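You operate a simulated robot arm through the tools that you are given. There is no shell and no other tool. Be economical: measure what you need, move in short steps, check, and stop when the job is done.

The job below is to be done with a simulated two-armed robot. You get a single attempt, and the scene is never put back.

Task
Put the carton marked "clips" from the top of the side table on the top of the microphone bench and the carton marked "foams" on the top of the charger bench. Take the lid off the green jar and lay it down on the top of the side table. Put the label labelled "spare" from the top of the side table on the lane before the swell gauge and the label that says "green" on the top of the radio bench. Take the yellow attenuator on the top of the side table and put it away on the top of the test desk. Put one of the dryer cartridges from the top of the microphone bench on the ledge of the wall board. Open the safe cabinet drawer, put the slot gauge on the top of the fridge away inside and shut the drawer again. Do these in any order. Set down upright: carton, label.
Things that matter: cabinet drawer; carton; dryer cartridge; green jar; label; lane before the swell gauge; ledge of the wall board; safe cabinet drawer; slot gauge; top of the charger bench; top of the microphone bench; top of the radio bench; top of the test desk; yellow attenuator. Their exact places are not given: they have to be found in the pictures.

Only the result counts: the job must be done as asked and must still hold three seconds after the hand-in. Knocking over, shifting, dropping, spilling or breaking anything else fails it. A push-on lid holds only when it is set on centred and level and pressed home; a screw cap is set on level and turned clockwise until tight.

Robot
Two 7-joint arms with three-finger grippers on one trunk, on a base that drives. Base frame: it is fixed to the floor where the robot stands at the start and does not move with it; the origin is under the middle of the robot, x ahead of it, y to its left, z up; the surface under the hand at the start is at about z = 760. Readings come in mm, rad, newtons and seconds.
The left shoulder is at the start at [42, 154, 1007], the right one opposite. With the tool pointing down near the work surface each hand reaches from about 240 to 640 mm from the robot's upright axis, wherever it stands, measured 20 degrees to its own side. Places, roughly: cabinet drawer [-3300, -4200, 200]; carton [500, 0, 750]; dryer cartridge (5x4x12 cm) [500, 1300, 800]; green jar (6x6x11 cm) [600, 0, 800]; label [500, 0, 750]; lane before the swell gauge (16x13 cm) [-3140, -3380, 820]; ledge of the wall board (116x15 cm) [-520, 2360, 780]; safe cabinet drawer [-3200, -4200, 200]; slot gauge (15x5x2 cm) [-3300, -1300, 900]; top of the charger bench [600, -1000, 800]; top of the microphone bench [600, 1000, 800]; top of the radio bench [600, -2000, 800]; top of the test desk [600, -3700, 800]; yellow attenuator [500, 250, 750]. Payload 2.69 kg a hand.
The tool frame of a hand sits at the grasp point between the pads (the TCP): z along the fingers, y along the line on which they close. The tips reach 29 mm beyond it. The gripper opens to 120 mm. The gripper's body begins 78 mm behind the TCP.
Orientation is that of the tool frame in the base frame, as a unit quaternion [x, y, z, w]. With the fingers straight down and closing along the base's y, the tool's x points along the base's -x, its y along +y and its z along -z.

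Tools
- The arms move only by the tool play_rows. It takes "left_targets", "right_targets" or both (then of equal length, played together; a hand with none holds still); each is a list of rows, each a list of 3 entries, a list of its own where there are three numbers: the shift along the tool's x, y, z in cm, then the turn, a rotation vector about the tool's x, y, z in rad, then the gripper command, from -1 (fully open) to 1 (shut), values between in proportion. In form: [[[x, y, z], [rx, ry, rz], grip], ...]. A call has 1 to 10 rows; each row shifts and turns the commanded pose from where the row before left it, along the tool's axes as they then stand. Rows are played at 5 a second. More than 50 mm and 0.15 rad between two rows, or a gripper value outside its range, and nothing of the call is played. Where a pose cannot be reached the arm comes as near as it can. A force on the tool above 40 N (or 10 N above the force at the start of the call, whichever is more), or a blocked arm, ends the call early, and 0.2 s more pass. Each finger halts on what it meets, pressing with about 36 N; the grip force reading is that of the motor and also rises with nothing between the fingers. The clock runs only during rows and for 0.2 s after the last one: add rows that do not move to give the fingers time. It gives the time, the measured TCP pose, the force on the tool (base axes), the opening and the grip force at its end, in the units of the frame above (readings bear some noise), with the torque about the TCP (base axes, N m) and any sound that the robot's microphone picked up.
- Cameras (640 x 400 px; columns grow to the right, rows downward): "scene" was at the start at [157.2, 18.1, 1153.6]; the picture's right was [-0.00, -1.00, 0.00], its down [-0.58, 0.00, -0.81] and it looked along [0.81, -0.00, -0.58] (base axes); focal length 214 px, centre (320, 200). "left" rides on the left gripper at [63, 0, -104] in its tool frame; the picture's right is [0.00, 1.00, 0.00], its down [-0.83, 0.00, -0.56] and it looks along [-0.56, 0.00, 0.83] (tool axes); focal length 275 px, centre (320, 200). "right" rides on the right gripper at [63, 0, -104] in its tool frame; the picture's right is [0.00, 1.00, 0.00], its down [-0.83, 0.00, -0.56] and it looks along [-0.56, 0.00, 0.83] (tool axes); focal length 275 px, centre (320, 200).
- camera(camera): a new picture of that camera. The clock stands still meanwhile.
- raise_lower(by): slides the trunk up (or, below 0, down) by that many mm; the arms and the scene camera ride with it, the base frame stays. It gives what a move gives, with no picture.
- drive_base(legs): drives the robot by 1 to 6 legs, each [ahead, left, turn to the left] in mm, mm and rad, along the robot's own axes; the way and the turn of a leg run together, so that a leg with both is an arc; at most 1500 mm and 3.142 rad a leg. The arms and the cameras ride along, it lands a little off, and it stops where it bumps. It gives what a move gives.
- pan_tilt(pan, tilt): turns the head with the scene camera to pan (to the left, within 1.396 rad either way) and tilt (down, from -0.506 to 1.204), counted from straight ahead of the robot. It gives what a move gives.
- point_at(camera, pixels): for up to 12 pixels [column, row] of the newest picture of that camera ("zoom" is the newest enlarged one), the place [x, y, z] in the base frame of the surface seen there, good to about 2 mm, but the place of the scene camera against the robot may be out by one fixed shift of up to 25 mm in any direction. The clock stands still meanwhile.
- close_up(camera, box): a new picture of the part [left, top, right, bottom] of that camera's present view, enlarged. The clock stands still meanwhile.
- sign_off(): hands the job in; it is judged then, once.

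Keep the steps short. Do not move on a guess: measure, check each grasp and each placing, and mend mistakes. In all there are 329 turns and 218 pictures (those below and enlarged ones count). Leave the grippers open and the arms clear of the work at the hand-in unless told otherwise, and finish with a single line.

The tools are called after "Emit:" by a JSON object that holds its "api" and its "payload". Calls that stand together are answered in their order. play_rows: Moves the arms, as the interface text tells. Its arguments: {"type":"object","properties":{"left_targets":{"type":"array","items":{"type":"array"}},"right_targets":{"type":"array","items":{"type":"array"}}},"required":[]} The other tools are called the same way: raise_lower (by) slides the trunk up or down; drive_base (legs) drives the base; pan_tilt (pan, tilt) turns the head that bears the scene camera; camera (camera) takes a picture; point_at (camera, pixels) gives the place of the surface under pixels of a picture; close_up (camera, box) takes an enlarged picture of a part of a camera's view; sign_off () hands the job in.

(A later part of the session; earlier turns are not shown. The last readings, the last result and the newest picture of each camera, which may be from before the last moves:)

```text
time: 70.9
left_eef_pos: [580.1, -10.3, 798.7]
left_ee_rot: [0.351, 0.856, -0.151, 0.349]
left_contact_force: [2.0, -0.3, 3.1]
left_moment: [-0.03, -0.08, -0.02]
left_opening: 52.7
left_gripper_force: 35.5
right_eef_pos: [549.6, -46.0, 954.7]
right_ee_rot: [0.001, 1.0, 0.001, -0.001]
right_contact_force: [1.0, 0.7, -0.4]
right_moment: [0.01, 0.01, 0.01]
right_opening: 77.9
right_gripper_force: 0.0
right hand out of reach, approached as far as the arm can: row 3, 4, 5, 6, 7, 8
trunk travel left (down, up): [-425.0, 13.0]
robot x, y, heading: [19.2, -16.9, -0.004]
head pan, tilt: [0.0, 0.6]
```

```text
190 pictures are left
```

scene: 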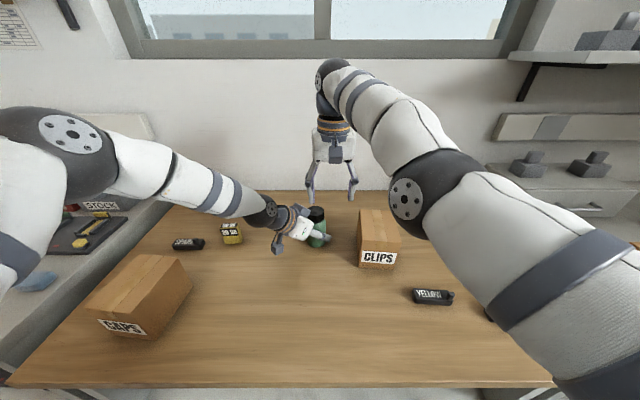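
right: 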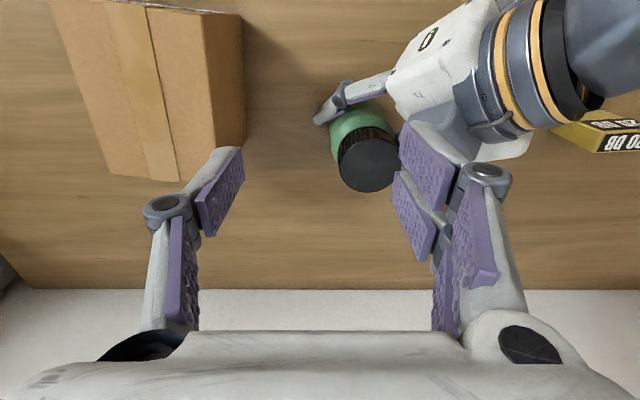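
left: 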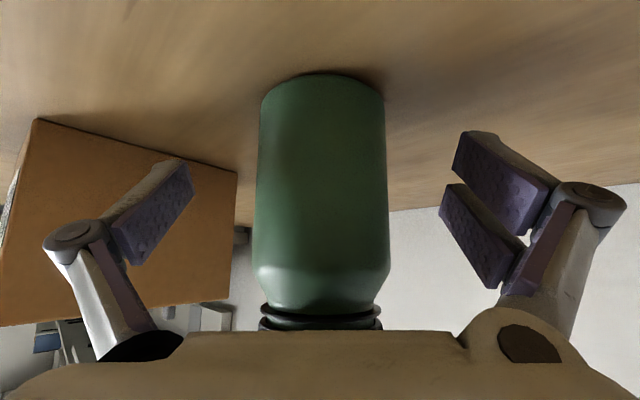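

The right hand can't quite reach that far. The left holds the jar firmly, so raise right, lift the jar 3 cm and bring it 10 cm nearer.

Emit:
{"api": "play_rows", "payload": {"left_targets": [[[0, 0, 0], [0, 0, 0], 1], [[0, 0, 0], [0, 0, 0], 1], [[-1.06, 0, -1.06], [0, 0, 0], 1], [[-1.06, 0, -1.06], [0, 0, 0], 1], [[1.52, -1.41, -1.48], [0, 0, 0], 1], [[1.52, -1.41, -1.48], [0, 0, 0], 1], [[1.52, -1.41, -1.48], [0, 0, 0], 1], [[1.52, -1.41, -1.48], [0, 0, 0], 1], [[0, 0, 0], [0, 0, 0], 1]], "right_targets": [[[2, -1, -4], [0, 0, 0], -0.3], [[3, -1, -3], [0, 0, 0], -0.3], [[3, 0, -3], [0, 0, 0], -0.3], [[3, 0, -3], [0, 0, 0], -0.3], [[3, 0, 0], [0, 0, 0], -0.3], [[0, 0, 0], [0, 0, 0], -0.3], [[0, 0, 0], [0, 0, 0], -0.3], [[0, 0, 0], [0, 0, 0], -0.3], [[0, 0, 0], [0, 0, 0], -0.3]]}}

Emit:
{"api": "camera", "payload": {"camera": "right"}}

```text
time: 72.9
left_eef_pos: [478.9, 14.8, 828.1]
left_ee_rot: [0.351, 0.856, -0.152, 0.348]
left_contact_force: [0.2, -0.1, -1.3]
left_moment: [0.01, 0.04, -0.02]
left_opening: 52.5
left_gripper_force: 36.1
right_eef_pos: [484.7, -30.6, 1108.7]
right_ee_rot: [0.001, 1.0, 0.0, 0.001]
right_contact_force: [-0.3, -0.3, 0.5]
right_moment: [-0.01, -0.01, 0.02]
right_opening: 78.1
right_gripper_force: 0.0
right hand out of reach, approached as far as the arm can: row 1, 2, 3, 4, 5
trunk travel left (down, up): [-425.0, 13.0]
robot x, y, heading: [19.6, -18.5, -0.003]
head pan, tilt: [0.0, 0.6]
```

```text
189 pictures are left
```

right: 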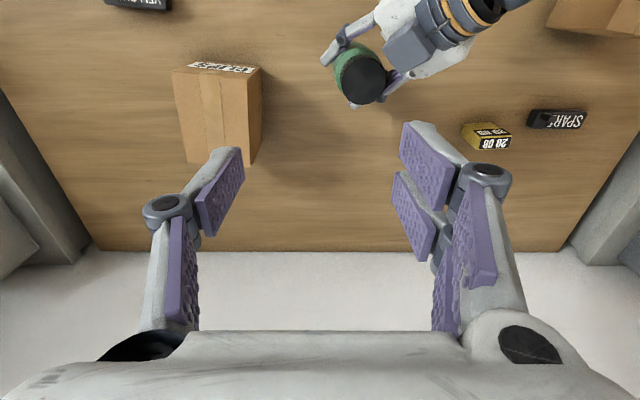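

Jar held in the air. Measure the cap.

Emit:
{"api": "point_at", "payload": {"camera": "right", "pixels": [[364, 82], [364, 64], [364, 100], [346, 82], [383, 80]]}}

```text
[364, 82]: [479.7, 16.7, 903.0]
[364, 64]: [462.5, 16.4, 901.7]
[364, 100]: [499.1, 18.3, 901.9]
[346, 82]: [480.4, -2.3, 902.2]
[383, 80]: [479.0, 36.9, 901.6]
```

Cap centre (480,17), top z 902. To stay clear of the left hand I use a 57 mm opening and grip only the cap's upper part (TCP z≈912).

Emit:
{"api": "play_rows", "payload": {"right_targets": [[[0.21, 2.38, 0], [0, 0, 0], 0.05], [[0.21, 2.38, 0], [0, 0, 0], 0.05], [[0, 0, 4], [0, 0, 0], 0.05], [[0, 0, 4], [0, 0, 0], 0.05], [[0, 0, 4], [0, 0, 0], 0.05], [[0, 0, 3], [0, 0, 0], 0.05], [[0, 0, 0], [0, 0, 0], 0.05]]}}

Emit:
{"api": "camera", "payload": {"camera": "right"}}

```text
time: 74.5
left_eef_pos: [478.5, 14.0, 828.0]
left_ee_rot: [0.35, 0.856, -0.151, 0.349]
left_contact_force: [0.7, 1.0, -1.2]
left_moment: [-0.04, -0.02, 0.0]
left_opening: 52.6
left_gripper_force: 36.1
right_eef_pos: [521.8, -6.3, 993.1]
right_ee_rot: [0.001, 1.0, 0.0, -0.001]
right_contact_force: [0.0, -0.2, -1.0]
right_moment: [0.01, -0.01, 0.0]
right_opening: 57.0
right_gripper_force: 0.0
right hand out of reach, approached as far as the arm can: row 1, 2, 3, 4, 5, 6
trunk travel left (down, up): [-425.0, 13.0]
robot x, y, heading: [20.3, -17.5, 0.003]
head pan, tilt: [0.0, 0.6]
```

```text
188 pictures are left
```

right: 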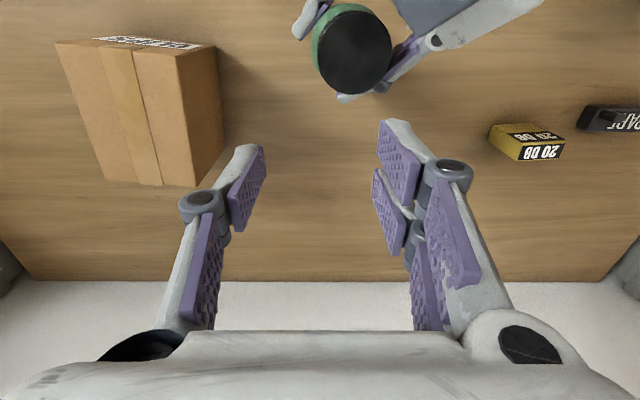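

The right hand lags off its command; play a still row to see where it settles.

Emit:
{"api": "play_rows", "payload": {"right_targets": [[[0, 0, 0], [0, 0, 0], 0.05], [[0, 0, 0], [0, 0, 0], 0.05], [[0, 0, 0], [0, 0, 0], 0.05]]}}

```text
time: 75.3
left_eef_pos: [479.0, 14.3, 827.5]
left_ee_rot: [0.351, 0.856, -0.151, 0.349]
left_contact_force: [-0.2, 0.3, -0.6]
left_moment: [0.03, 0.0, 0.01]
left_opening: 52.7
left_gripper_force: 36.2
right_eef_pos: [521.3, -7.2, 992.6]
right_ee_rot: [0.001, 1.0, 0.0, 0.0]
right_contact_force: [0.3, -0.8, -0.4]
right_moment: [0.01, 0.0, -0.02]
right_opening: 56.9
right_gripper_force: 0.0
trunk travel left (down, up): [-425.0, 13.0]
robot x, y, heading: [21.7, -18.1, 0.002]
head pan, tilt: [0.0, 0.6]
```

Emit:
{"api": "play_rows", "payload": {"right_targets": [[[2, 0, 0], [0, 0, 0], 0.05], [[2, 1, 0], [0, 0, 0], 0.05], [[0, 1.4, 0], [0, 0, 0], 0.05], [[0, 0, 0], [0, 0, 0], 0.05]]}}

```text
time: 76.3
left_eef_pos: [480.2, 12.7, 828.3]
left_ee_rot: [0.351, 0.856, -0.151, 0.35]
left_contact_force: [-0.8, -0.3, -1.0]
left_moment: [0.01, 0.01, 0.02]
left_opening: 52.4
left_gripper_force: 36.4
right_eef_pos: [518.0, 5.5, 997.0]
right_ee_rot: [0.003, 1.0, 0.0, 0.001]
right_contact_force: [-0.8, -0.1, -0.1]
right_moment: [-0.01, 0.01, 0.01]
right_opening: 57.3
right_gripper_force: 0.1
right hand out of reach, approached as far as the arm can: row 1, 2, 3
trunk travel left (down, up): [-425.0, 13.0]
robot x, y, heading: [21.8, -16.4, -0.001]
head pan, tilt: [0.0, 0.6]
```

Emit:
{"api": "camera", "payload": {"camera": "scene"}}

```text
187 pictures are left
```

scene: 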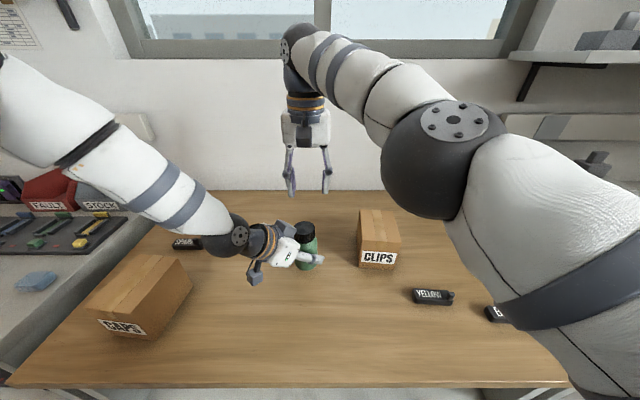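

A wrist/elbow limit seems to block it here. Bring the right hand back toward its own side, then re-approach nearer.

Emit:
{"api": "play_rows", "payload": {"right_targets": [[[0, -4, -1], [0, 0, 0], 0.05], [[0, -4, -1], [0, 0, 0], 0.05], [[2, -4, -1], [0, 0, 0], 0.05], [[3, -3, 0], [0, 0, 0], 0.05], [[4, 0, 0], [0, 0, 0], 0.05], [[4, 0, 0], [0, 0, 0], 0.05], [[0, 0, 0], [0, 0, 0], 0.05]]}}

```text
time: 77.9
left_eef_pos: [479.4, 13.9, 829.2]
left_ee_rot: [0.351, 0.856, -0.151, 0.348]
left_contact_force: [0.1, 0.1, -1.5]
left_moment: [-0.03, 0.0, 0.02]
left_opening: 52.7
left_gripper_force: 36.1
right_eef_pos: [385.7, -144.2, 1027.1]
right_ee_rot: [0.001, 1.0, -0.001, 0.0]
right_contact_force: [0.0, 0.6, -0.3]
right_moment: [-0.01, 0.02, 0.01]
right_opening: 57.0
right_gripper_force: 0.2
trunk travel left (down, up): [-425.0, 13.0]
robot x, y, heading: [26.0, -16.8, -0.003]
head pan, tilt: [0.0, 0.6]
```

Right hand moves freely again. Bring the jar to about (430,-40) and the right hand above it.

Emit:
{"api": "play_rows", "payload": {"left_targets": [[[0, -2.4, 0], [0, 0, 0], 1], [[0, -2.4, 0.1], [0, 0, 0], 1], [[0, -2.5, 0.2], [0, 0, 0], 1], [[0, 0, 0], [0, 0, 0], 1], [[0, 0, 0], [0, 0, 0], 1], [[0, 0, 0], [0, 0, 0], 1]], "right_targets": [[[-1.5, 3.6, 0], [0, 0, 0], 0.05], [[-1.5, 3.6, 0], [0, 0, 0], 0.05], [[-1.5, 3.5, 0], [0, 0, 0], 0.05], [[0, 0, 0], [0, 0, 0], 0.05], [[0, 0, 0], [0, 0, 0], 0.05], [[0, 0, 0], [0, 0, 0], 0.05]]}}

Emit:
{"api": "camera", "payload": {"camera": "right"}}

```text
time: 79.3
left_eef_pos: [428.9, -39.3, 828.7]
left_ee_rot: [0.352, 0.855, -0.152, 0.349]
left_contact_force: [0.8, -0.6, -0.8]
left_moment: [-0.02, 0.05, -0.01]
left_opening: 52.8
left_gripper_force: 35.9
right_eef_pos: [428.1, -36.0, 1027.4]
right_ee_rot: [0.0, 1.0, 0.0, 0.001]
right_contact_force: [-0.1, 0.6, 0.0]
right_moment: [-0.02, -0.02, 0.0]
right_opening: 56.8
right_gripper_force: 0.1
trunk travel left (down, up): [-425.0, 13.0]
robot x, y, heading: [19.3, -16.5, -0.003]
head pan, tilt: [0.0, 0.6]
```

```text
186 pictures are left
```

right: 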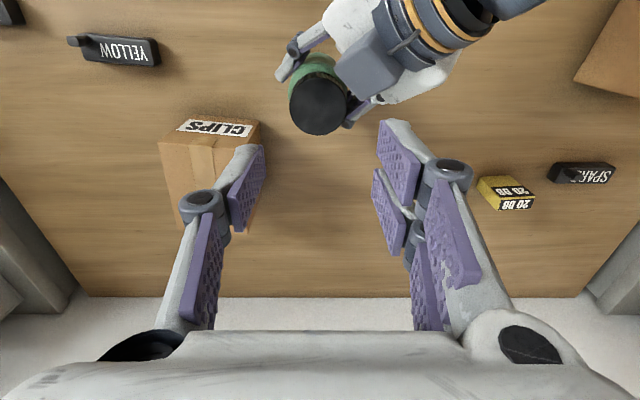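

Emit:
{"api": "point_at", "payload": {"camera": "right", "pixels": [[318, 105], [318, 80], [318, 130], [293, 105], [344, 105]]}}

```text
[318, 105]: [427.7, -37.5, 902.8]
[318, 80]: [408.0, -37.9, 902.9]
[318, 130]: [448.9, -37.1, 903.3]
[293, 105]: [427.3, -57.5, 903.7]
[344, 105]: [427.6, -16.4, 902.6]
```

Aligned within 1–2 mm. Descend to z≈913 and close on the cap.

Emit:
{"api": "play_rows", "payload": {"right_targets": [[[0, -0.1, 4], [0, 0, 0], 0.05], [[0, 0, 4], [0, 0, 0], 0.05], [[0, 0, 2.4], [0, 0, 0], 0.05], [[0, 0, 1], [0, 0, 0], 0.05], [[0, 0, 0], [0, 0, 0], 0.05], [[0, 0, 0], [0, 0, 1], 1], [[0, 0, 0], [0, 0, 0], 1], [[0, 0, 0], [0, 0, 0], 1]]}}

```text
refused: row 6 steps farther than a row can; nothing moved
```

Typo in row 6; replay corrected.

Emit:
{"api": "play_rows", "payload": {"right_targets": [[[0, -0.1, 4], [0, 0, 0], 0.05], [[0, 0, 4], [0, 0, 0], 0.05], [[0, 0, 2.4], [0, 0, 0], 0.05], [[0, 0, 1], [0, 0, 0], 0.05], [[0, 0, 0], [0, 0, 0], 0.05], [[0, 0, 0], [0, 0, 0], 1], [[0, 0, 0], [0, 0, 0], 1], [[0, 0, 0], [0, 0, 0], 1]]}}

Emit:
{"api": "camera", "payload": {"camera": "scene"}}

```text
time: 81.1
left_eef_pos: [427.2, -41.0, 829.8]
left_ee_rot: [0.352, 0.856, -0.152, 0.348]
left_contact_force: [-23.2, -1.0, -12.0]
left_moment: [-0.01, -2.45, 0.79]
left_opening: 52.4
left_gripper_force: 36.2
right_eef_pos: [431.0, -38.2, 911.2]
right_ee_rot: [0.002, 1.0, 0.001, 0.001]
right_contact_force: [23.5, 0.6, 10.1]
right_moment: [0.07, 0.52, -0.74]
right_opening: 62.2
right_gripper_force: 36.0
trunk travel left (down, up): [-425.0, 13.0]
robot x, y, heading: [19.6, -17.0, -0.001]
head pan, tilt: [0.0, 0.6]
```

```text
185 pictures are left
```

scene: 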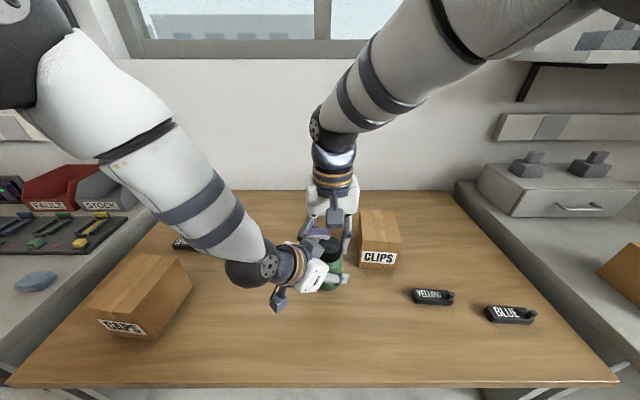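

Opening 62 with 23 N sideways: a right finger is touching the left hand. Look closer.

Emit:
{"api": "camera", "payload": {"camera": "right"}}

Emit:
{"api": "close_up", "payload": {"camera": "scene", "box": [240, 160, 420, 310]}}

```text
184 pictures are left
```

right: 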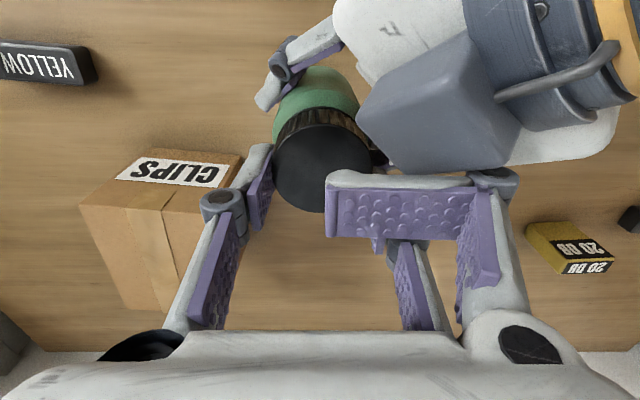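

```text
2.67 times, centred on (330, 235) of scene
```

zoom: 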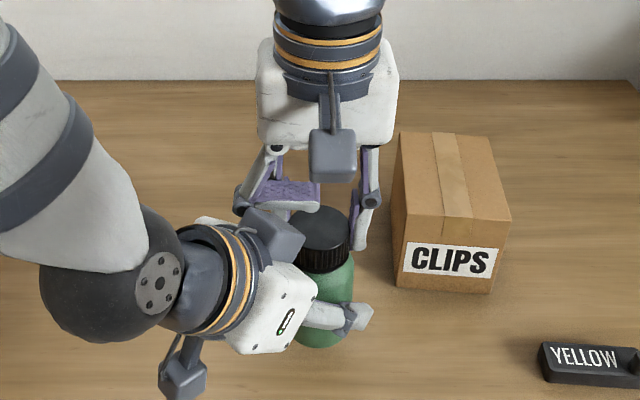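

A block on the upper side of the left hand is in the way. Measure that block, then back off the right hand.

Emit:
{"api": "point_at", "payload": {"camera": "right", "pixels": [[462, 36], [362, 112], [396, 166], [514, 160], [440, 110], [375, 150], [500, 100]]}}

Emit:
{"api": "play_rows", "payload": {"right_targets": [[[0, 0, 0], [0, 0, 0], -0.5], [[0, 0, 0], [0, 0, 0], -0.5], [[0, 0, -2], [0, 0, 0], -0.5], [[0, 0, -3], [0, 0, 0], -0.5], [[0, 0, -4], [0, 0, 0], -0.5], [[0, 0, -4], [0, 0, 0], -0.5], [[2, -4, 0], [0, 0, 0], -0.5], [[2, -4, 0], [0, 0, 0], -0.5], [[0, -4, 0], [0, 0, 0], -0.5]]}}

```text
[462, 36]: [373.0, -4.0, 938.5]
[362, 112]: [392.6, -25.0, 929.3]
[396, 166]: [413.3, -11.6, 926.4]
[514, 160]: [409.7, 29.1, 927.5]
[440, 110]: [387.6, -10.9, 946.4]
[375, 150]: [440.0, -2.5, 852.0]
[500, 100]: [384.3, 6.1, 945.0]
```

```text
time: 83.1
left_eef_pos: [428.0, -40.9, 828.3]
left_ee_rot: [0.351, 0.856, -0.151, 0.349]
left_contact_force: [0.0, -0.8, -0.8]
left_moment: [-0.02, 0.04, 0.0]
left_opening: 52.5
left_gripper_force: 36.1
right_eef_pos: [392.2, -158.3, 1042.4]
right_ee_rot: [0.0, 1.0, 0.0, 0.001]
right_contact_force: [-0.1, -0.7, 0.2]
right_moment: [0.02, -0.01, -0.01]
right_opening: 89.9
right_gripper_force: 0.0
trunk travel left (down, up): [-425.0, 13.0]
robot x, y, heading: [22.6, -14.4, 0.0]
head pan, tilt: [0.0, 0.6]
```

The block spans about 25–50 mm above the hand, 91+ mm behind the TCP. A flatter hand (30° instead of 45°) clears it. Set the jar down here, open, pitch up 15°, regrip slightly higher.

Emit:
{"api": "play_rows", "payload": {"left_targets": [[[1, 0, 1], [0, 0, 0], 1], [[0.9, 0, 0.9], [0, 0, 0], 1], [[0.1, 0, 0.1], [0, 0, 0], 1], [[0.1, 0, 0.1], [0, 0, 0], 1], [[0, 0, 0], [0, 0, 0], 1]]}}

```text
time: 84.3
left_eef_pos: [430.0, -41.2, 799.8]
left_ee_rot: [0.351, 0.855, -0.151, 0.35]
left_contact_force: [-1.4, 0.0, 8.7]
left_moment: [0.13, -0.03, 0.02]
left_opening: 52.7
left_gripper_force: 35.7
right_eef_pos: [393.1, -157.7, 1042.2]
right_ee_rot: [0.001, 1.0, 0.0, 0.001]
right_contact_force: [1.0, 0.1, 0.4]
right_moment: [0.03, -0.01, -0.01]
right_opening: 90.2
right_gripper_force: 0.0
trunk travel left (down, up): [-425.0, 13.0]
robot x, y, heading: [21.2, -20.4, -0.005]
head pan, tilt: [0.0, 0.6]
```

Emit:
{"api": "play_rows", "payload": {"left_targets": [[[0, 0, 0], [0, 0, 0], -0.6], [[0, 0, 0], [0, 0, 0], -0.6], [[0, 0, 0], [0, -0.131, 0], -0.6], [[0, 0, 0], [0, -0.131, 0], -0.6], [[-0.5, 0, -0.3], [0, 0, 0], -0.6], [[0, 0, 0], [0, 0, 0], -0.6]]}}

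Emit:
{"api": "camera", "payload": {"camera": "left"}}

Emit:
{"api": "close_up", "payload": {"camera": "scene", "box": [220, 170, 420, 320]}}

```text
time: 85.7
left_eef_pos: [429.9, -40.9, 802.5]
left_ee_rot: [0.328, 0.803, -0.196, 0.457]
left_contact_force: [-0.4, -0.5, 0.5]
left_moment: [0.01, 0.0, -0.01]
left_opening: 95.9
left_gripper_force: 0.2
right_eef_pos: [393.1, -157.5, 1042.4]
right_ee_rot: [0.001, 1.0, 0.0, 0.0]
right_contact_force: [0.2, -0.3, 0.1]
right_moment: [0.01, 0.01, 0.02]
right_opening: 89.8
right_gripper_force: 0.1
trunk travel left (down, up): [-425.0, 13.0]
robot x, y, heading: [25.0, -17.2, 0.006]
head pan, tilt: [0.0, 0.6]
```

```text
182 pictures are left
```

left: 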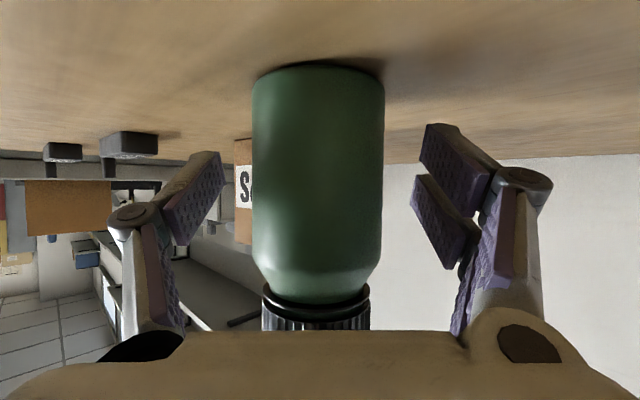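

```text
2.67 times, centred on (320, 245) of scene
```

zoom: 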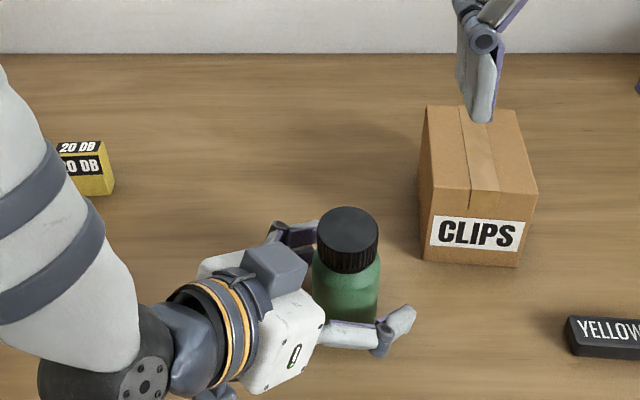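

Good geometry. Close left on the jar; bring the right above it with opening 57.

Emit:
{"api": "play_rows", "payload": {"left_targets": [[[0, 0, 0], [0, 0, 0], 0.2], [[0, 0, 0], [0, 0, 0], 1], [[0, 0, 0], [0, 0, 0], 1], [[0, 0, 0], [0, 0, 0], 1], [[0, 0, 0], [0, 0, 0], 1], [[0, 0, 0], [0, 0, 0], 1]], "right_targets": [[[-1.2, 4, 0], [0, 0, 0], 0.05], [[-1.2, 4, 0], [0, 0, 0], 0.05], [[-1.2, 3.9, 0], [0, 0, 0], 0.05], [[0, 0, 0], [0, 0, 0], 0.05], [[0, 0, 0], [0, 0, 0], 0.05], [[0, 0, 0], [0, 0, 0], 0.05]]}}

Emit:
{"api": "camera", "payload": {"camera": "right"}}

```text
time: 87.1
left_eef_pos: [430.3, -40.4, 803.6]
left_ee_rot: [0.328, 0.803, -0.196, 0.458]
left_contact_force: [0.2, -1.0, 2.7]
left_moment: [0.03, -0.09, -0.01]
left_opening: 52.4
left_gripper_force: 36.2
right_eef_pos: [428.0, -36.8, 1040.9]
right_ee_rot: [0.0, 1.0, 0.0, 0.001]
right_contact_force: [-0.4, 0.0, -0.5]
right_moment: [0.0, -0.03, 0.01]
right_opening: 56.9
right_gripper_force: 0.0
trunk travel left (down, up): [-425.0, 13.0]
robot x, y, heading: [24.0, -18.8, -0.004]
head pan, tilt: [0.0, 0.6]
```

```text
180 pictures are left
```

right: 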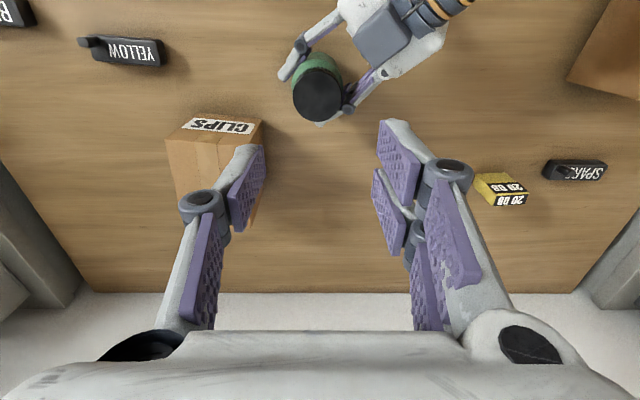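

Emit:
{"api": "point_at", "payload": {"camera": "right", "pixels": [[318, 95], [318, 73], [318, 116], [296, 95], [341, 95]]}}

```text
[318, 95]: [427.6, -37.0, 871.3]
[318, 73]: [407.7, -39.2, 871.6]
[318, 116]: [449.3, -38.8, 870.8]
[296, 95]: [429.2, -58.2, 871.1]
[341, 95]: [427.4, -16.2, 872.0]
```

Cap centre (428,-37), top 871. Descend to z≈880 and close.

Emit:
{"api": "play_rows", "payload": {"right_targets": [[[0, -0.05, 4], [0, 0, 0], 0.05], [[0, 0, 4], [0, 0, 0], 0.05], [[0, 0, 4], [0, 0, 0], 0.05], [[0, 0, 3], [0, 0, 0], 0.05], [[0, 0, 1.1], [0, 0, 0], 0.05], [[0, 0, 0], [0, 0, 0], 0.05], [[0, 0, 0], [0, 0, 1e-06], 1], [[0, 0, 0], [0, 0, 0], 1], [[0, 0, 0], [0, 0, 0], 1]]}}

Emit:
{"api": "camera", "payload": {"camera": "right"}}

```text
time: 89.1
left_eef_pos: [429.2, -41.5, 802.3]
left_ee_rot: [0.327, 0.802, -0.196, 0.459]
left_contact_force: [0.7, -0.6, 6.2]
left_moment: [0.28, -0.13, 0.0]
left_opening: 52.4
left_gripper_force: 35.8
right_eef_pos: [429.0, -39.5, 877.5]
right_ee_rot: [0.0, 1.0, 0.0, 0.001]
right_contact_force: [0.2, 2.7, -0.1]
right_moment: [0.0, -0.01, -0.04]
right_opening: 43.8
right_gripper_force: 35.5
trunk travel left (down, up): [-425.0, 13.0]
robot x, y, heading: [24.2, -18.3, -0.003]
head pan, tilt: [0.0, 0.6]
```

```text
179 pictures are left
```

right: 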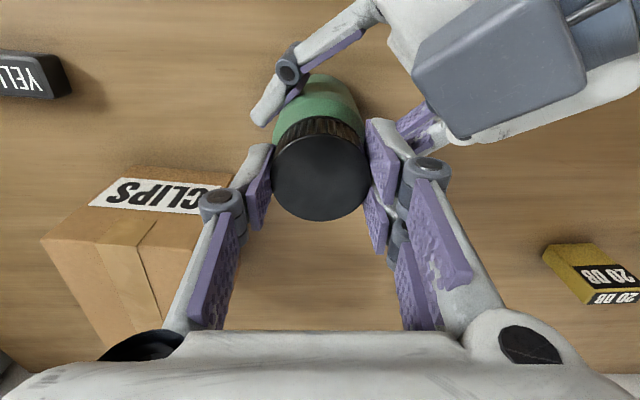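

Cap gripped (43.8 mm). Unscrew: 1.5 rad counter-clockwise seen from above, rising very slightly.

Emit:
{"api": "play_rows", "payload": {"right_targets": [[[0, 0, -0.005], [0, 0, -0.15], 1], [[0, 0, -0.005], [0, 0, -0.15], 1], [[0, 0, -0.005], [0, 0, -0.15], 1], [[0, 0, -0.005], [0, 0, -0.15], 1], [[0, 0, -0.005], [0, 0, -0.15], 1], [[0, 0, -0.005], [0, 0, -0.15], 1], [[0, 0, -0.005], [0, 0, -0.15], 1], [[0, 0, -0.005], [0, 0, -0.15], 1], [[0, 0, -0.005], [0, 0, -0.15], 1], [[0, 0, -0.005], [0, 0, -0.15], 1]]}}

Emit:
{"api": "camera", "payload": {"camera": "right"}}

```text
time: 91.3
left_eef_pos: [429.3, -40.5, 803.5]
left_ee_rot: [0.329, 0.803, -0.197, 0.457]
left_contact_force: [-19.1, -7.3, 24.9]
left_moment: [0.36, -0.86, 0.03]
left_opening: 52.9
left_gripper_force: 36.0
right_eef_pos: [427.4, -40.8, 879.9]
right_ee_rot: [-0.681, 0.732, 0.0, 0.001]
right_contact_force: [18.8, 6.8, -26.2]
right_moment: [0.14, -0.56, 0.01]
right_opening: 43.6
right_gripper_force: 36.4
trunk travel left (down, up): [-425.0, 13.0]
robot x, y, heading: [26.2, -21.2, 0.003]
head pan, tilt: [0.0, 0.6]
```

```text
178 pictures are left
```

right: 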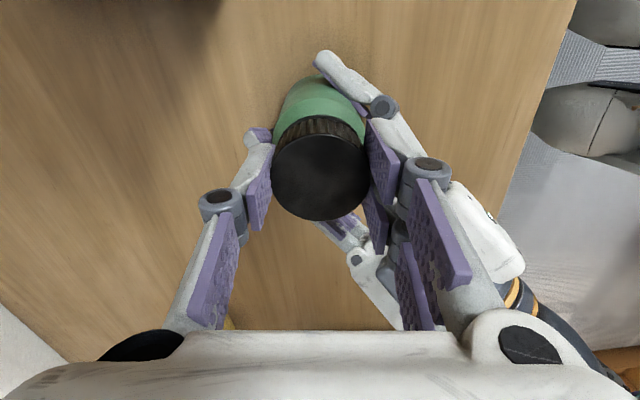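

The cap seems to turn; there's 26 N upward pull, so relax 1 mm and turn on as far as the wrist goes.

Emit:
{"api": "play_rows", "payload": {"right_targets": [[[0, 0, 0.08], [0, 0, -0.15], 1], [[0, 0, 0], [0, 0, -0.15], 1], [[0, 0, 0], [0, 0, -0.15], 1], [[0, 0, 0], [0, 0, -0.15], 1], [[0, 0, 0], [0, 0, -0.15], 1], [[0, 0, 0], [0, 0, -0.15], 1], [[0, 0, 0], [0, 0, 0], 1]]}}

Emit:
{"api": "camera", "payload": {"camera": "right"}}

```text
time: 92.9
left_eef_pos: [428.1, -41.1, 802.8]
left_ee_rot: [0.328, 0.803, -0.196, 0.457]
left_contact_force: [-15.3, -9.4, -0.6]
left_moment: [0.64, -0.75, -0.01]
left_opening: 52.8
left_gripper_force: 35.8
right_eef_pos: [428.4, -40.7, 879.3]
right_ee_rot: [0.932, -0.363, 0.0, -0.001]
right_contact_force: [15.2, 10.1, 1.1]
right_moment: [0.17, -0.45, -0.01]
right_opening: 43.7
right_gripper_force: 35.7
trunk travel left (down, up): [-425.0, 13.0]
robot x, y, heading: [21.5, -18.3, 0.0]
head pan, tilt: [0.0, 0.6]
```

```text
177 pictures are left
```

right: 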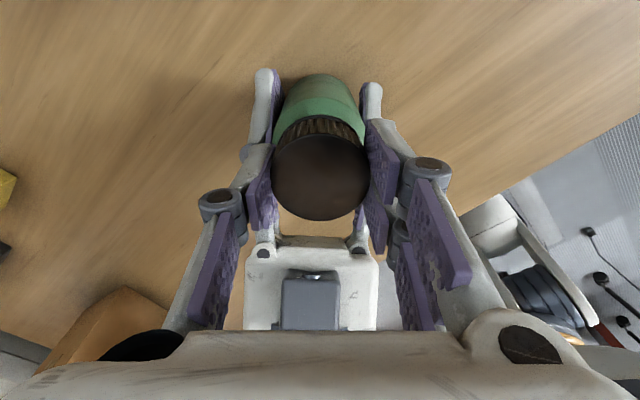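

Total 2.4 rad. Continue turning.

Emit:
{"api": "play_rows", "payload": {"right_targets": [[[0, 0, 0], [0, 0, -0.15], 1], [[0, 0, 0], [0, 0, -0.15], 1], [[0, 0, -0.01], [0, 0, -0.15], 1], [[0, 0, -0.01], [0, 0, -0.15], 1], [[0, 0, -0.01], [0, 0, -0.15], 1], [[0, 0, -0.01], [0, 0, -0.15], 1], [[0, 0, -0.01], [0, 0, -0.15], 1], [[0, 0, -0.01], [0, 0, -0.15], 1], [[0, 0, 0], [0, 0, 0], 1]]}}

Emit:
{"api": "close_up", "payload": {"camera": "right", "box": [220, 60, 420, 240]}}

```text
time: 94.9
left_eef_pos: [429.8, -40.6, 803.0]
left_ee_rot: [0.328, 0.803, -0.195, 0.457]
left_contact_force: [-19.0, -20.2, 0.0]
left_moment: [1.12, -1.05, 0.05]
left_opening: 52.7
left_gripper_force: 36.1
right_eef_pos: [426.2, -40.0, 882.8]
right_ee_rot: [0.974, 0.227, 0.002, -0.001]
right_contact_force: [18.4, 19.0, -0.3]
right_moment: [0.46, -0.47, -0.02]
right_opening: 43.6
right_gripper_force: 35.9
trunk travel left (down, up): [-425.0, 13.0]
robot x, y, heading: [22.3, -19.7, -0.001]
head pan, tilt: [0.0, 0.6]
```

```text
2.22 times, centred on (320, 150) of right
```

zoom: 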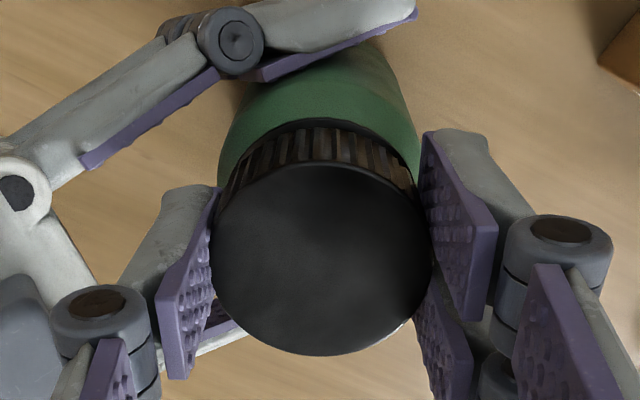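

The hand has been pushed up about 5 mm by the thread. Try lifting gently.

Emit:
{"api": "play_rows", "payload": {"right_targets": [[[0, 0, -0.3], [0, 0, 0], 1], [[0, 0, -0.3], [0, 0, 0], 1], [[0, 0, 0], [0, 0, 0], 1]]}}

```text
time: 95.6
left_eef_pos: [430.1, -42.2, 804.8]
left_ee_rot: [0.329, 0.8, -0.198, 0.461]
left_contact_force: [-3.8, -2.4, 2.4]
left_moment: [0.42, -0.43, 0.0]
left_opening: 53.3
left_gripper_force: 35.9
right_eef_pos: [427.3, -41.7, 885.1]
right_ee_rot: [0.974, 0.225, 0.001, 0.0]
right_contact_force: [3.5, 1.3, -4.2]
right_moment: [-0.29, 0.12, -0.01]
right_opening: 44.0
right_gripper_force: 35.8
trunk travel left (down, up): [-425.0, 13.0]
robot x, y, heading: [20.3, -16.4, -0.002]
head pan, tilt: [0.0, 0.6]
stopped in row 3 (right hand): the force on the tool passed its limit at 40 N (the readings are from after the stop); the commanded pose is now the measured one
```

Still threaded. Keep turning.

Emit:
{"api": "play_rows", "payload": {"right_targets": [[[0, 0, 0], [0, 0, -0.15], 1], [[0, 0, 0], [0, 0, -0.15], 1], [[0, 0, 0], [0, 0, -0.15], 1], [[0, 0, -0.02], [0, 0, -0.15], 1], [[0, 0, -0.02], [0, 0, -0.15], 1], [[0, 0, -0.02], [0, 0, -0.15], 1], [[0, 0, 0], [0, 0, 0], 1]]}}

Emit:
{"api": "camera", "payload": {"camera": "right"}}

Emit:
{"api": "close_up", "payload": {"camera": "scene", "box": [220, 170, 420, 320]}}

```text
time: 97.3
left_eef_pos: [428.3, -42.8, 803.4]
left_ee_rot: [0.331, 0.8, -0.199, 0.458]
left_contact_force: [-3.3, -2.1, -0.3]
left_moment: [0.6, -0.53, -0.03]
left_opening: 53.6
left_gripper_force: 35.7
right_eef_pos: [423.2, -42.4, 885.9]
right_ee_rot: [0.839, 0.544, 0.004, -0.007]
right_contact_force: [2.5, 1.7, -1.0]
right_moment: [-0.43, 0.21, -0.02]
right_opening: 44.2
right_gripper_force: 35.9
right hand out of reach, approached as far as the arm can: row 5, 6
trunk travel left (down, up): [-425.0, 13.0]
robot x, y, heading: [22.9, -21.3, -0.001]
head pan, tilt: [0.0, 0.6]
stopped in row 7 (left hand): the force on the tool passed its limit at 40 N (the readings are from after the stop); the commanded pose is now the measured one
```

```text
175 pictures are left
```

right: 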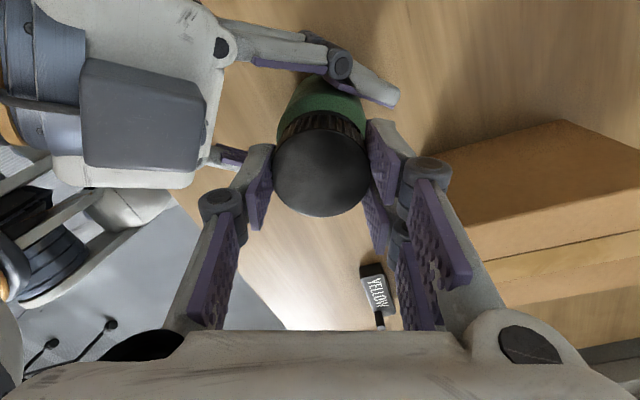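

```text
2.67 times, centred on (320, 245) of scene
```

zoom: 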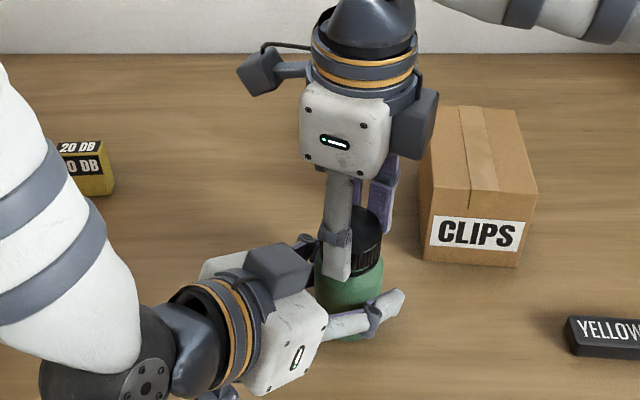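

The wrist limit is reached at 4.3 rad. Open, rise 4 cm and wind the wrist back.

Emit:
{"api": "play_rows", "payload": {"right_targets": [[[0, 0, 0], [0, 0, 0], 0.05], [[0, 0, 0], [0, 0, 0], 0.05], [[0, 0, -2.5], [0, 0, 0], 0.05], [[0, 0, -2.5], [0, 0, 0.15], 0.05], [[0, 0, 0], [0, 0, 0.15], 0.05], [[0, 0, 0], [0, 0, 0.15], 0.05], [[0, 0, 0], [0, 0, 0.15], 0.05], [[0, 0, 0], [0, 0, 0.15], 0.05], [[0, 0, 0], [0, 0, 0.15], 0.05], [[0, 0, 0], [0, 0, 0.15], 0.05]]}}

Emit:
{"api": "play_rows", "payload": {"right_targets": [[[0, 0, 0], [0, 0, 0.15], 0.05], [[0, 0, 0], [0, 0, 0.15], 0.05], [[0, 0, 0], [0, 0, 0.15], 0.05], [[0, 0, 0], [0, 0, 0.15], 0.05], [[0, 0, 0], [0, 0, 0.15], 0.05], [[0, 0, 0], [0, 0, 0.15], 0.05], [[0, 0, 0], [0, 0, 0.15], 0.05], [[0, 0, 0], [0, 0, 0.15], 0.05], [[0, 0, 0], [0, 0, 0.15], 0.05], [[0, 0, 0], [0, 0, 0.15], 0.05]]}}

Emit:
{"api": "play_rows", "payload": {"right_targets": [[[0, 0, 0], [0, 0, 0.15], 0.05], [[0, 0, 0], [0, 0, 0.15], 0.05], [[0, 0, 0], [0, 0, 0.15], 0.05], [[0, 0, 0], [0, 0, 0.15], 0.05], [[0, 0, 0], [0, 0, 0.15], 0.05], [[0, 0, 0], [0, 0, 0.15], 0.05], [[0, 0, 0], [0, 0, 0.15], 0.05], [[0, 0, 0], [0, 0, 0.15], 0.05], [[0, 0, -2], [0, 0, 0.15], 0.05], [[0, 0, 0], [0, 0, 0.15], 0.05]]}}

Emit:
{"api": "camera", "payload": {"camera": "right"}}

```text
time: 99.5
left_eef_pos: [427.7, -41.9, 804.4]
left_ee_rot: [0.331, 0.8, -0.2, 0.458]
left_contact_force: [0.8, 0.0, -1.1]
left_moment: [0.0, -0.02, 0.04]
left_opening: 52.1
left_gripper_force: 36.5
right_eef_pos: [423.1, -44.1, 935.3]
right_ee_rot: [0.999, 0.048, -0.002, -0.009]
right_contact_force: [-0.3, 0.3, -0.5]
right_moment: [-0.01, 0.0, -0.01]
right_opening: 56.9
right_gripper_force: 0.2
trunk travel left (down, up): [-425.0, 13.0]
robot x, y, heading: [17.4, -17.3, -0.005]
head pan, tilt: [0.0, 0.6]
```

```text
time: 101.7
left_eef_pos: [428.1, -44.2, 803.5]
left_ee_rot: [0.332, 0.8, -0.201, 0.458]
left_contact_force: [-0.3, 0.2, -1.0]
left_moment: [0.01, 0.0, -0.02]
left_opening: 52.0
left_gripper_force: 35.4
right_eef_pos: [423.8, -44.7, 934.7]
right_ee_rot: [0.764, -0.645, -0.007, -0.006]
right_contact_force: [-0.1, -0.9, -0.4]
right_moment: [0.03, -0.02, 0.0]
right_opening: 56.9
right_gripper_force: 0.0
trunk travel left (down, up): [-425.0, 13.0]
robot x, y, heading: [18.5, -21.7, 0.001]
head pan, tilt: [0.0, 0.6]
```

```text
time: 103.9
left_eef_pos: [428.1, -43.3, 803.8]
left_ee_rot: [0.331, 0.8, -0.201, 0.459]
left_contact_force: [0.8, -0.5, -1.2]
left_moment: [-0.01, 0.02, 0.0]
left_opening: 52.1
left_gripper_force: 36.4
right_eef_pos: [422.9, -45.5, 955.4]
right_ee_rot: [-0.119, 0.993, 0.009, 0.0]
right_contact_force: [0.3, 0.6, -0.5]
right_moment: [0.03, 0.01, -0.01]
right_opening: 56.9
right_gripper_force: 0.0
trunk travel left (down, up): [-425.0, 13.0]
robot x, y, heading: [22.0, -20.9, 0.002]
head pan, tilt: [0.0, 0.6]
```

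```text
173 pictures are left
```

right: 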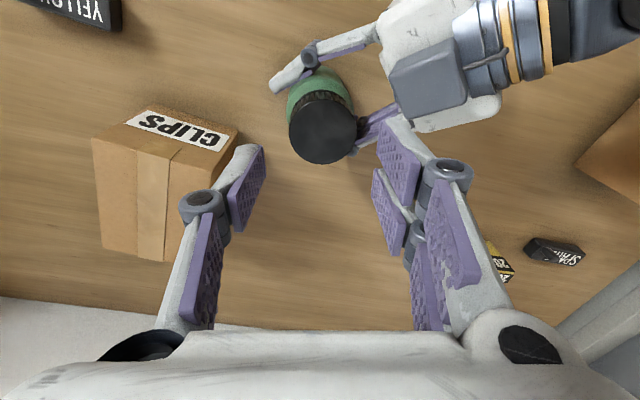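

Emit:
{"api": "point_at", "payload": {"camera": "right", "pixels": [[322, 132], [322, 104], [322, 158], [293, 132], [353, 132]]}}

Emit:
{"api": "close_up", "payload": {"camera": "right", "box": [260, 40, 400, 180]}}

```text
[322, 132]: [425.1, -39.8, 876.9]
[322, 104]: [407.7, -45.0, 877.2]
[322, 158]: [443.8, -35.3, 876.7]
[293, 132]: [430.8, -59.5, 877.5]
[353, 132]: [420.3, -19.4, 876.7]
```

```text
2.86 times, centred on (330, 110) of right
```

zoom: 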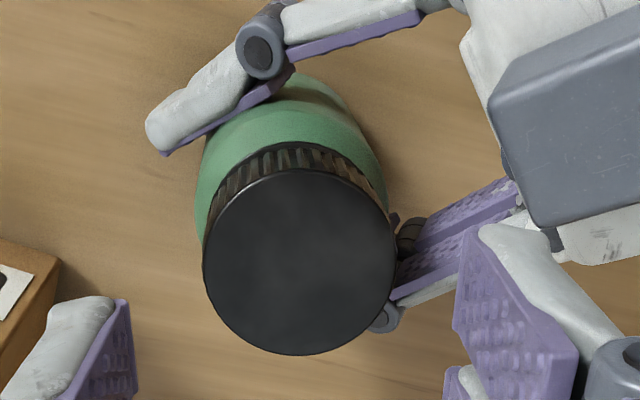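

Cap top is now z 877 (was 871), centre (425.5,-39.7). Realign, level, go down and regrip.

Emit:
{"api": "play_rows", "payload": {"right_targets": [[[-0.39, 0.5, 0], [0.018, 0, 0], 0.05], [[0, 0, 3], [0, 0, 0], 0.05], [[0, 0, 2.9], [0, 0, 0], 0.05], [[0, 0, 1], [0, 0, 0], 0.05], [[0, 0, 0], [0, 0, 0], 0.05], [[0, 0, 0], [0, 0, 0], 1], [[0, 0, 0], [0, 0, 0], 1], [[0, 0, 0], [0, 0, 0], 1]]}}

Emit:
{"api": "play_rows", "payload": {"right_targets": [[[0, 0, -0.03], [0, 0, -0.15], 1], [[0, 0, -0.02], [0, 0, -0.15], 1], [[0, 0, -0.02], [0, 0, -0.15], 1], [[0, 0, -0.02], [0, 0, -0.15], 1], [[0, 0, -0.02], [0, 0, -0.15], 1], [[0, 0, -0.02], [0, 0, -0.15], 1], [[0, 0, -0.02], [0, 0, -0.15], 1], [[0, 0, -0.02], [0, 0, -0.15], 1], [[0, 0, -0.02], [0, 0, -0.15], 1], [[0, 0, -0.02], [0, 0, -0.15], 1]]}}

```text
time: 105.7
left_eef_pos: [428.7, -42.4, 805.0]
left_ee_rot: [0.33, 0.801, -0.2, 0.458]
left_contact_force: [-7.0, 16.3, -0.2]
left_moment: [-0.56, -0.33, -0.03]
left_opening: 52.0
left_gripper_force: 36.0
right_eef_pos: [424.9, -38.9, 885.4]
right_ee_rot: [-0.121, 0.993, -0.001, 0.0]
right_contact_force: [6.2, -15.5, -1.7]
right_moment: [-0.85, -0.18, -0.04]
right_opening: 43.9
right_gripper_force: 35.7
trunk travel left (down, up): [-425.0, 13.0]
robot x, y, heading: [22.5, -16.5, -0.001]
head pan, tilt: [0.0, 0.6]
```

```text
time: 107.9
left_eef_pos: [427.6, -43.7, 804.7]
left_ee_rot: [0.331, 0.801, -0.2, 0.457]
left_contact_force: [-0.4, 4.8, -0.3]
left_moment: [-0.38, -0.04, 0.03]
left_opening: 52.2
left_gripper_force: 36.1
right_eef_pos: [424.8, -39.0, 888.4]
right_ee_rot: [0.766, -0.643, 0.0, 0.0]
right_contact_force: [1.9, -5.7, -0.8]
right_moment: [-0.18, -0.05, -0.04]
right_opening: 43.9
right_gripper_force: 35.4
trunk travel left (down, up): [-425.0, 13.0]
robot x, y, heading: [19.6, -20.2, 0.002]
head pan, tilt: [0.0, 0.6]
```

Low forces. Turn another 1.2 rad, then try a gentle lift.

Emit:
{"api": "play_rows", "payload": {"right_targets": [[[0, 0, -0.02], [0, 0, -0.15], 1], [[0, 0, -0.02], [0, 0, -0.15], 1], [[0, 0, -0.02], [0, 0, -0.15], 1], [[0, 0, -0.02], [0, 0, -0.15], 1], [[0, 0, -0.02], [0, 0, -0.15], 1], [[0, 0, -0.02], [0, 0, -0.15], 1], [[0, 0, -0.02], [0, 0, -0.15], 1], [[0, 0, -0.02], [0, 0, -0.15], 1], [[0, 0, 0], [0, 0, 0], 1]]}}

Emit:
{"api": "play_rows", "payload": {"right_targets": [[[0, 0, -0.2], [0, 0, 0], 1], [[0, 0, -0.2], [0, 0, 0], 1], [[0, 0, -0.2], [0, 0, 0], 1], [[0, 0, 0], [0, 0, 0], 1]]}}

```text
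time: 109.9
left_eef_pos: [427.6, -42.9, 804.6]
left_ee_rot: [0.331, 0.8, -0.2, 0.459]
left_contact_force: [-0.2, 0.2, -0.8]
left_moment: [0.01, 0.02, -0.03]
left_opening: 52.3
left_gripper_force: 36.0
right_eef_pos: [424.9, -39.1, 891.3]
right_ee_rot: [0.995, -0.098, 0.001, 0.001]
right_contact_force: [-0.9, 0.7, -0.4]
right_moment: [-0.01, 0.02, -0.04]
right_opening: 43.8
right_gripper_force: 36.1
trunk travel left (down, up): [-425.0, 13.0]
robot x, y, heading: [22.5, -23.1, -0.004]
head pan, tilt: [0.0, 0.6]
```

```text
time: 110.9
left_eef_pos: [428.6, -43.6, 806.0]
left_ee_rot: [0.331, 0.8, -0.201, 0.459]
left_contact_force: [-1.0, -0.4, -1.0]
left_moment: [-0.02, -0.02, -0.01]
left_opening: 52.7
left_gripper_force: 36.6
right_eef_pos: [426.0, -37.0, 895.3]
right_ee_rot: [0.995, -0.101, 0.001, 0.0]
right_contact_force: [-0.9, -0.4, 0.1]
right_moment: [0.04, -0.02, 0.02]
right_opening: 43.8
right_gripper_force: 35.9
trunk travel left (down, up): [-425.0, 13.0]
robot x, y, heading: [19.4, -18.2, -0.001]
head pan, tilt: [0.0, 0.6]
```

Forces dropped to nil: the cap is free. Lift 6 cm more and look.

Emit:
{"api": "play_rows", "payload": {"right_targets": [[[0, 0, -1], [0, 0, 0], 1], [[0, 0, -2], [0, 0, 0], 1], [[0, 0, -3], [0, 0, 0], 1], [[0, 0, -2], [0, 0, 0], 1], [[0, 0, 0], [0, 0, 0], 1]]}}

Emit:
{"api": "camera", "payload": {"camera": "scene"}}

```text
time: 112.1
left_eef_pos: [428.7, -43.0, 804.2]
left_ee_rot: [0.331, 0.8, -0.201, 0.458]
left_contact_force: [-0.2, 0.0, -0.9]
left_moment: [0.01, 0.03, -0.01]
left_opening: 52.1
left_gripper_force: 36.1
right_eef_pos: [427.2, -39.6, 976.7]
right_ee_rot: [0.995, -0.099, 0.0, 0.0]
right_contact_force: [0.3, 0.7, 0.2]
right_moment: [0.03, -0.02, 0.0]
right_opening: 44.0
right_gripper_force: 35.9
trunk travel left (down, up): [-425.0, 13.0]
robot x, y, heading: [19.6, -18.6, 0.006]
head pan, tilt: [0.0, 0.6]
```

```text
171 pictures are left
```

scene: 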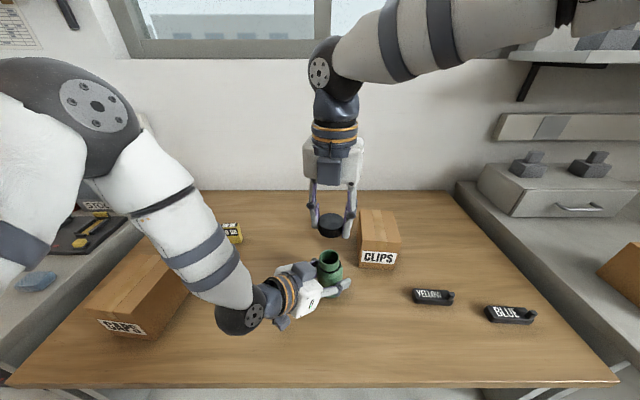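

Cap is off and held. Lay it down at about (350,-130) on free table.

Emit:
{"api": "play_rows", "payload": {"right_targets": [[[-1.92, 3.45, 0], [0, 0, 0], 1], [[-1.92, 3.45, 0], [0, 0, 0], 1], [[-1.92, 3.44, 0], [0, 0, 0], 1], [[0, 0, 4], [0, 0, 0], 1], [[0, 0, 4], [0, 0, 0], 1], [[0, 0, 4], [0, 0, 0], 1], [[0, 0, 3], [0, 0, 0], 1], [[0, 0, 2.5], [0, 0, 0], 1], [[0, 0, 0], [0, 0, 0], 1]]}}

Emit:
{"api": "play_rows", "payload": {"right_targets": [[[0, 0, 0.3], [0, 0, 0], 1], [[0, 0, 0.2], [0, 0, 0], 1], [[0, 0, 0.2], [0, 0, 0], 1], [[0, 0, 0], [0, 0, 0], 1]]}}

```text
time: 114.1
left_eef_pos: [428.2, -42.4, 803.4]
left_ee_rot: [0.331, 0.8, -0.2, 0.459]
left_contact_force: [0.3, 0.1, -0.9]
left_moment: [0.02, 0.01, 0.01]
left_opening: 52.2
left_gripper_force: 36.2
right_eef_pos: [351.0, -126.5, 798.3]
right_ee_rot: [0.995, -0.1, 0.001, 0.0]
right_contact_force: [-0.5, 0.9, 0.1]
right_moment: [0.01, -0.03, 0.02]
right_opening: 44.2
right_gripper_force: 35.9
trunk travel left (down, up): [-425.0, 13.0]
robot x, y, heading: [20.7, -20.0, 0.001]
head pan, tilt: [0.0, 0.6]
```

```text
time: 115.1
left_eef_pos: [427.3, -43.7, 804.3]
left_ee_rot: [0.331, 0.8, -0.2, 0.458]
left_contact_force: [-0.5, -0.2, -0.9]
left_moment: [0.02, 0.03, 0.0]
left_opening: 52.2
left_gripper_force: 35.9
right_eef_pos: [350.1, -127.9, 793.9]
right_ee_rot: [0.995, -0.101, 0.001, 0.001]
right_contact_force: [0.3, -0.9, 0.5]
right_moment: [0.04, -0.01, -0.02]
right_opening: 44.2
right_gripper_force: 36.0
trunk travel left (down, up): [-425.0, 13.0]
robot x, y, heading: [19.9, -16.5, -0.004]
head pan, tilt: [0.0, 0.6]
```

Emit:
{"api": "play_rows", "payload": {"right_targets": [[[0, 0, 0.15], [0, 0, 0], 1], [[0, 0, 0.15], [0, 0, 0], 1], [[0, 0, 0], [0, 0, 0], 1]]}}

Emit:
{"api": "camera", "payload": {"camera": "right"}}

```text
time: 115.9
left_eef_pos: [428.1, -43.9, 804.7]
left_ee_rot: [0.33, 0.801, -0.2, 0.458]
left_contact_force: [0.1, 0.1, -1.1]
left_moment: [0.02, 0.04, 0.02]
left_opening: 52.0
left_gripper_force: 36.3
right_eef_pos: [348.4, -129.3, 791.3]
right_ee_rot: [0.995, -0.101, 0.001, 0.0]
right_contact_force: [0.4, 0.8, -0.8]
right_moment: [0.02, -0.01, -0.01]
right_opening: 44.1
right_gripper_force: 35.9
trunk travel left (down, up): [-425.0, 13.0]
robot x, y, heading: [23.0, -18.6, -0.005]
head pan, tilt: [0.0, 0.6]
```

```text
170 pictures are left
```

right: 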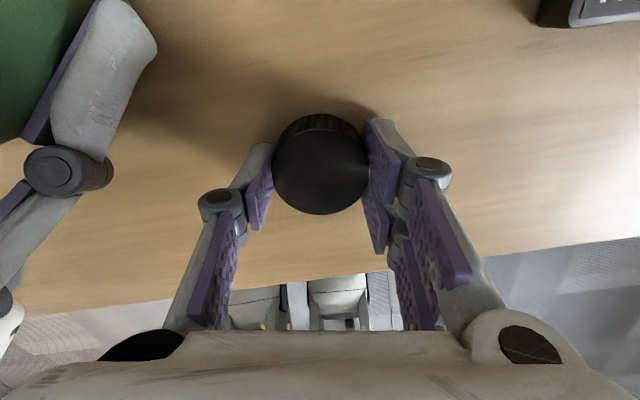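

Nearly down. Open slowly and rise.

Emit:
{"api": "play_rows", "payload": {"right_targets": [[[0, 0, 0], [0, 0, 0], 0.15], [[0, 0, 0], [0, 0, 0], 0.05], [[0, 0, 0], [0, 0, 0], 0.0], [[0, 0, -2], [0, 0, 0], 0.0], [[0, 0, -4], [0, 0, 0], 0.0], [[0, 0, -4], [0, 0, 0], 0.0], [[0, 0, -5], [0, 0, 0], 0.0], [[0, 0, -5], [0, 0, 0], 0.0]]}}

Emit:
{"api": "camera", "payload": {"camera": "right"}}

```text
time: 117.7
left_eef_pos: [427.8, -44.3, 805.0]
left_ee_rot: [0.331, 0.8, -0.2, 0.458]
left_contact_force: [-0.5, 0.9, -0.8]
left_moment: [0.02, 0.01, -0.03]
left_opening: 52.2
left_gripper_force: 36.0
right_eef_pos: [349.4, -127.7, 992.5]
right_ee_rot: [0.995, -0.099, 0.001, 0.001]
right_contact_force: [0.6, -0.4, -0.3]
right_moment: [0.0, -0.01, 0.0]
right_opening: 60.1
right_gripper_force: 0.1
trunk travel left (down, up): [-425.0, 13.0]
robot x, y, heading: [21.5, -18.6, -0.006]
head pan, tilt: [0.0, 0.6]
```

```text
169 pictures are left
```

right: 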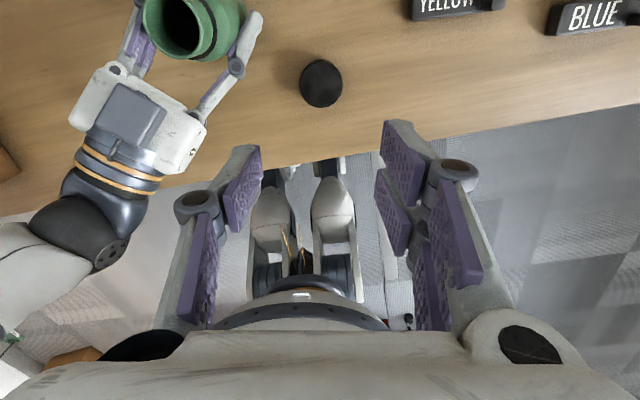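

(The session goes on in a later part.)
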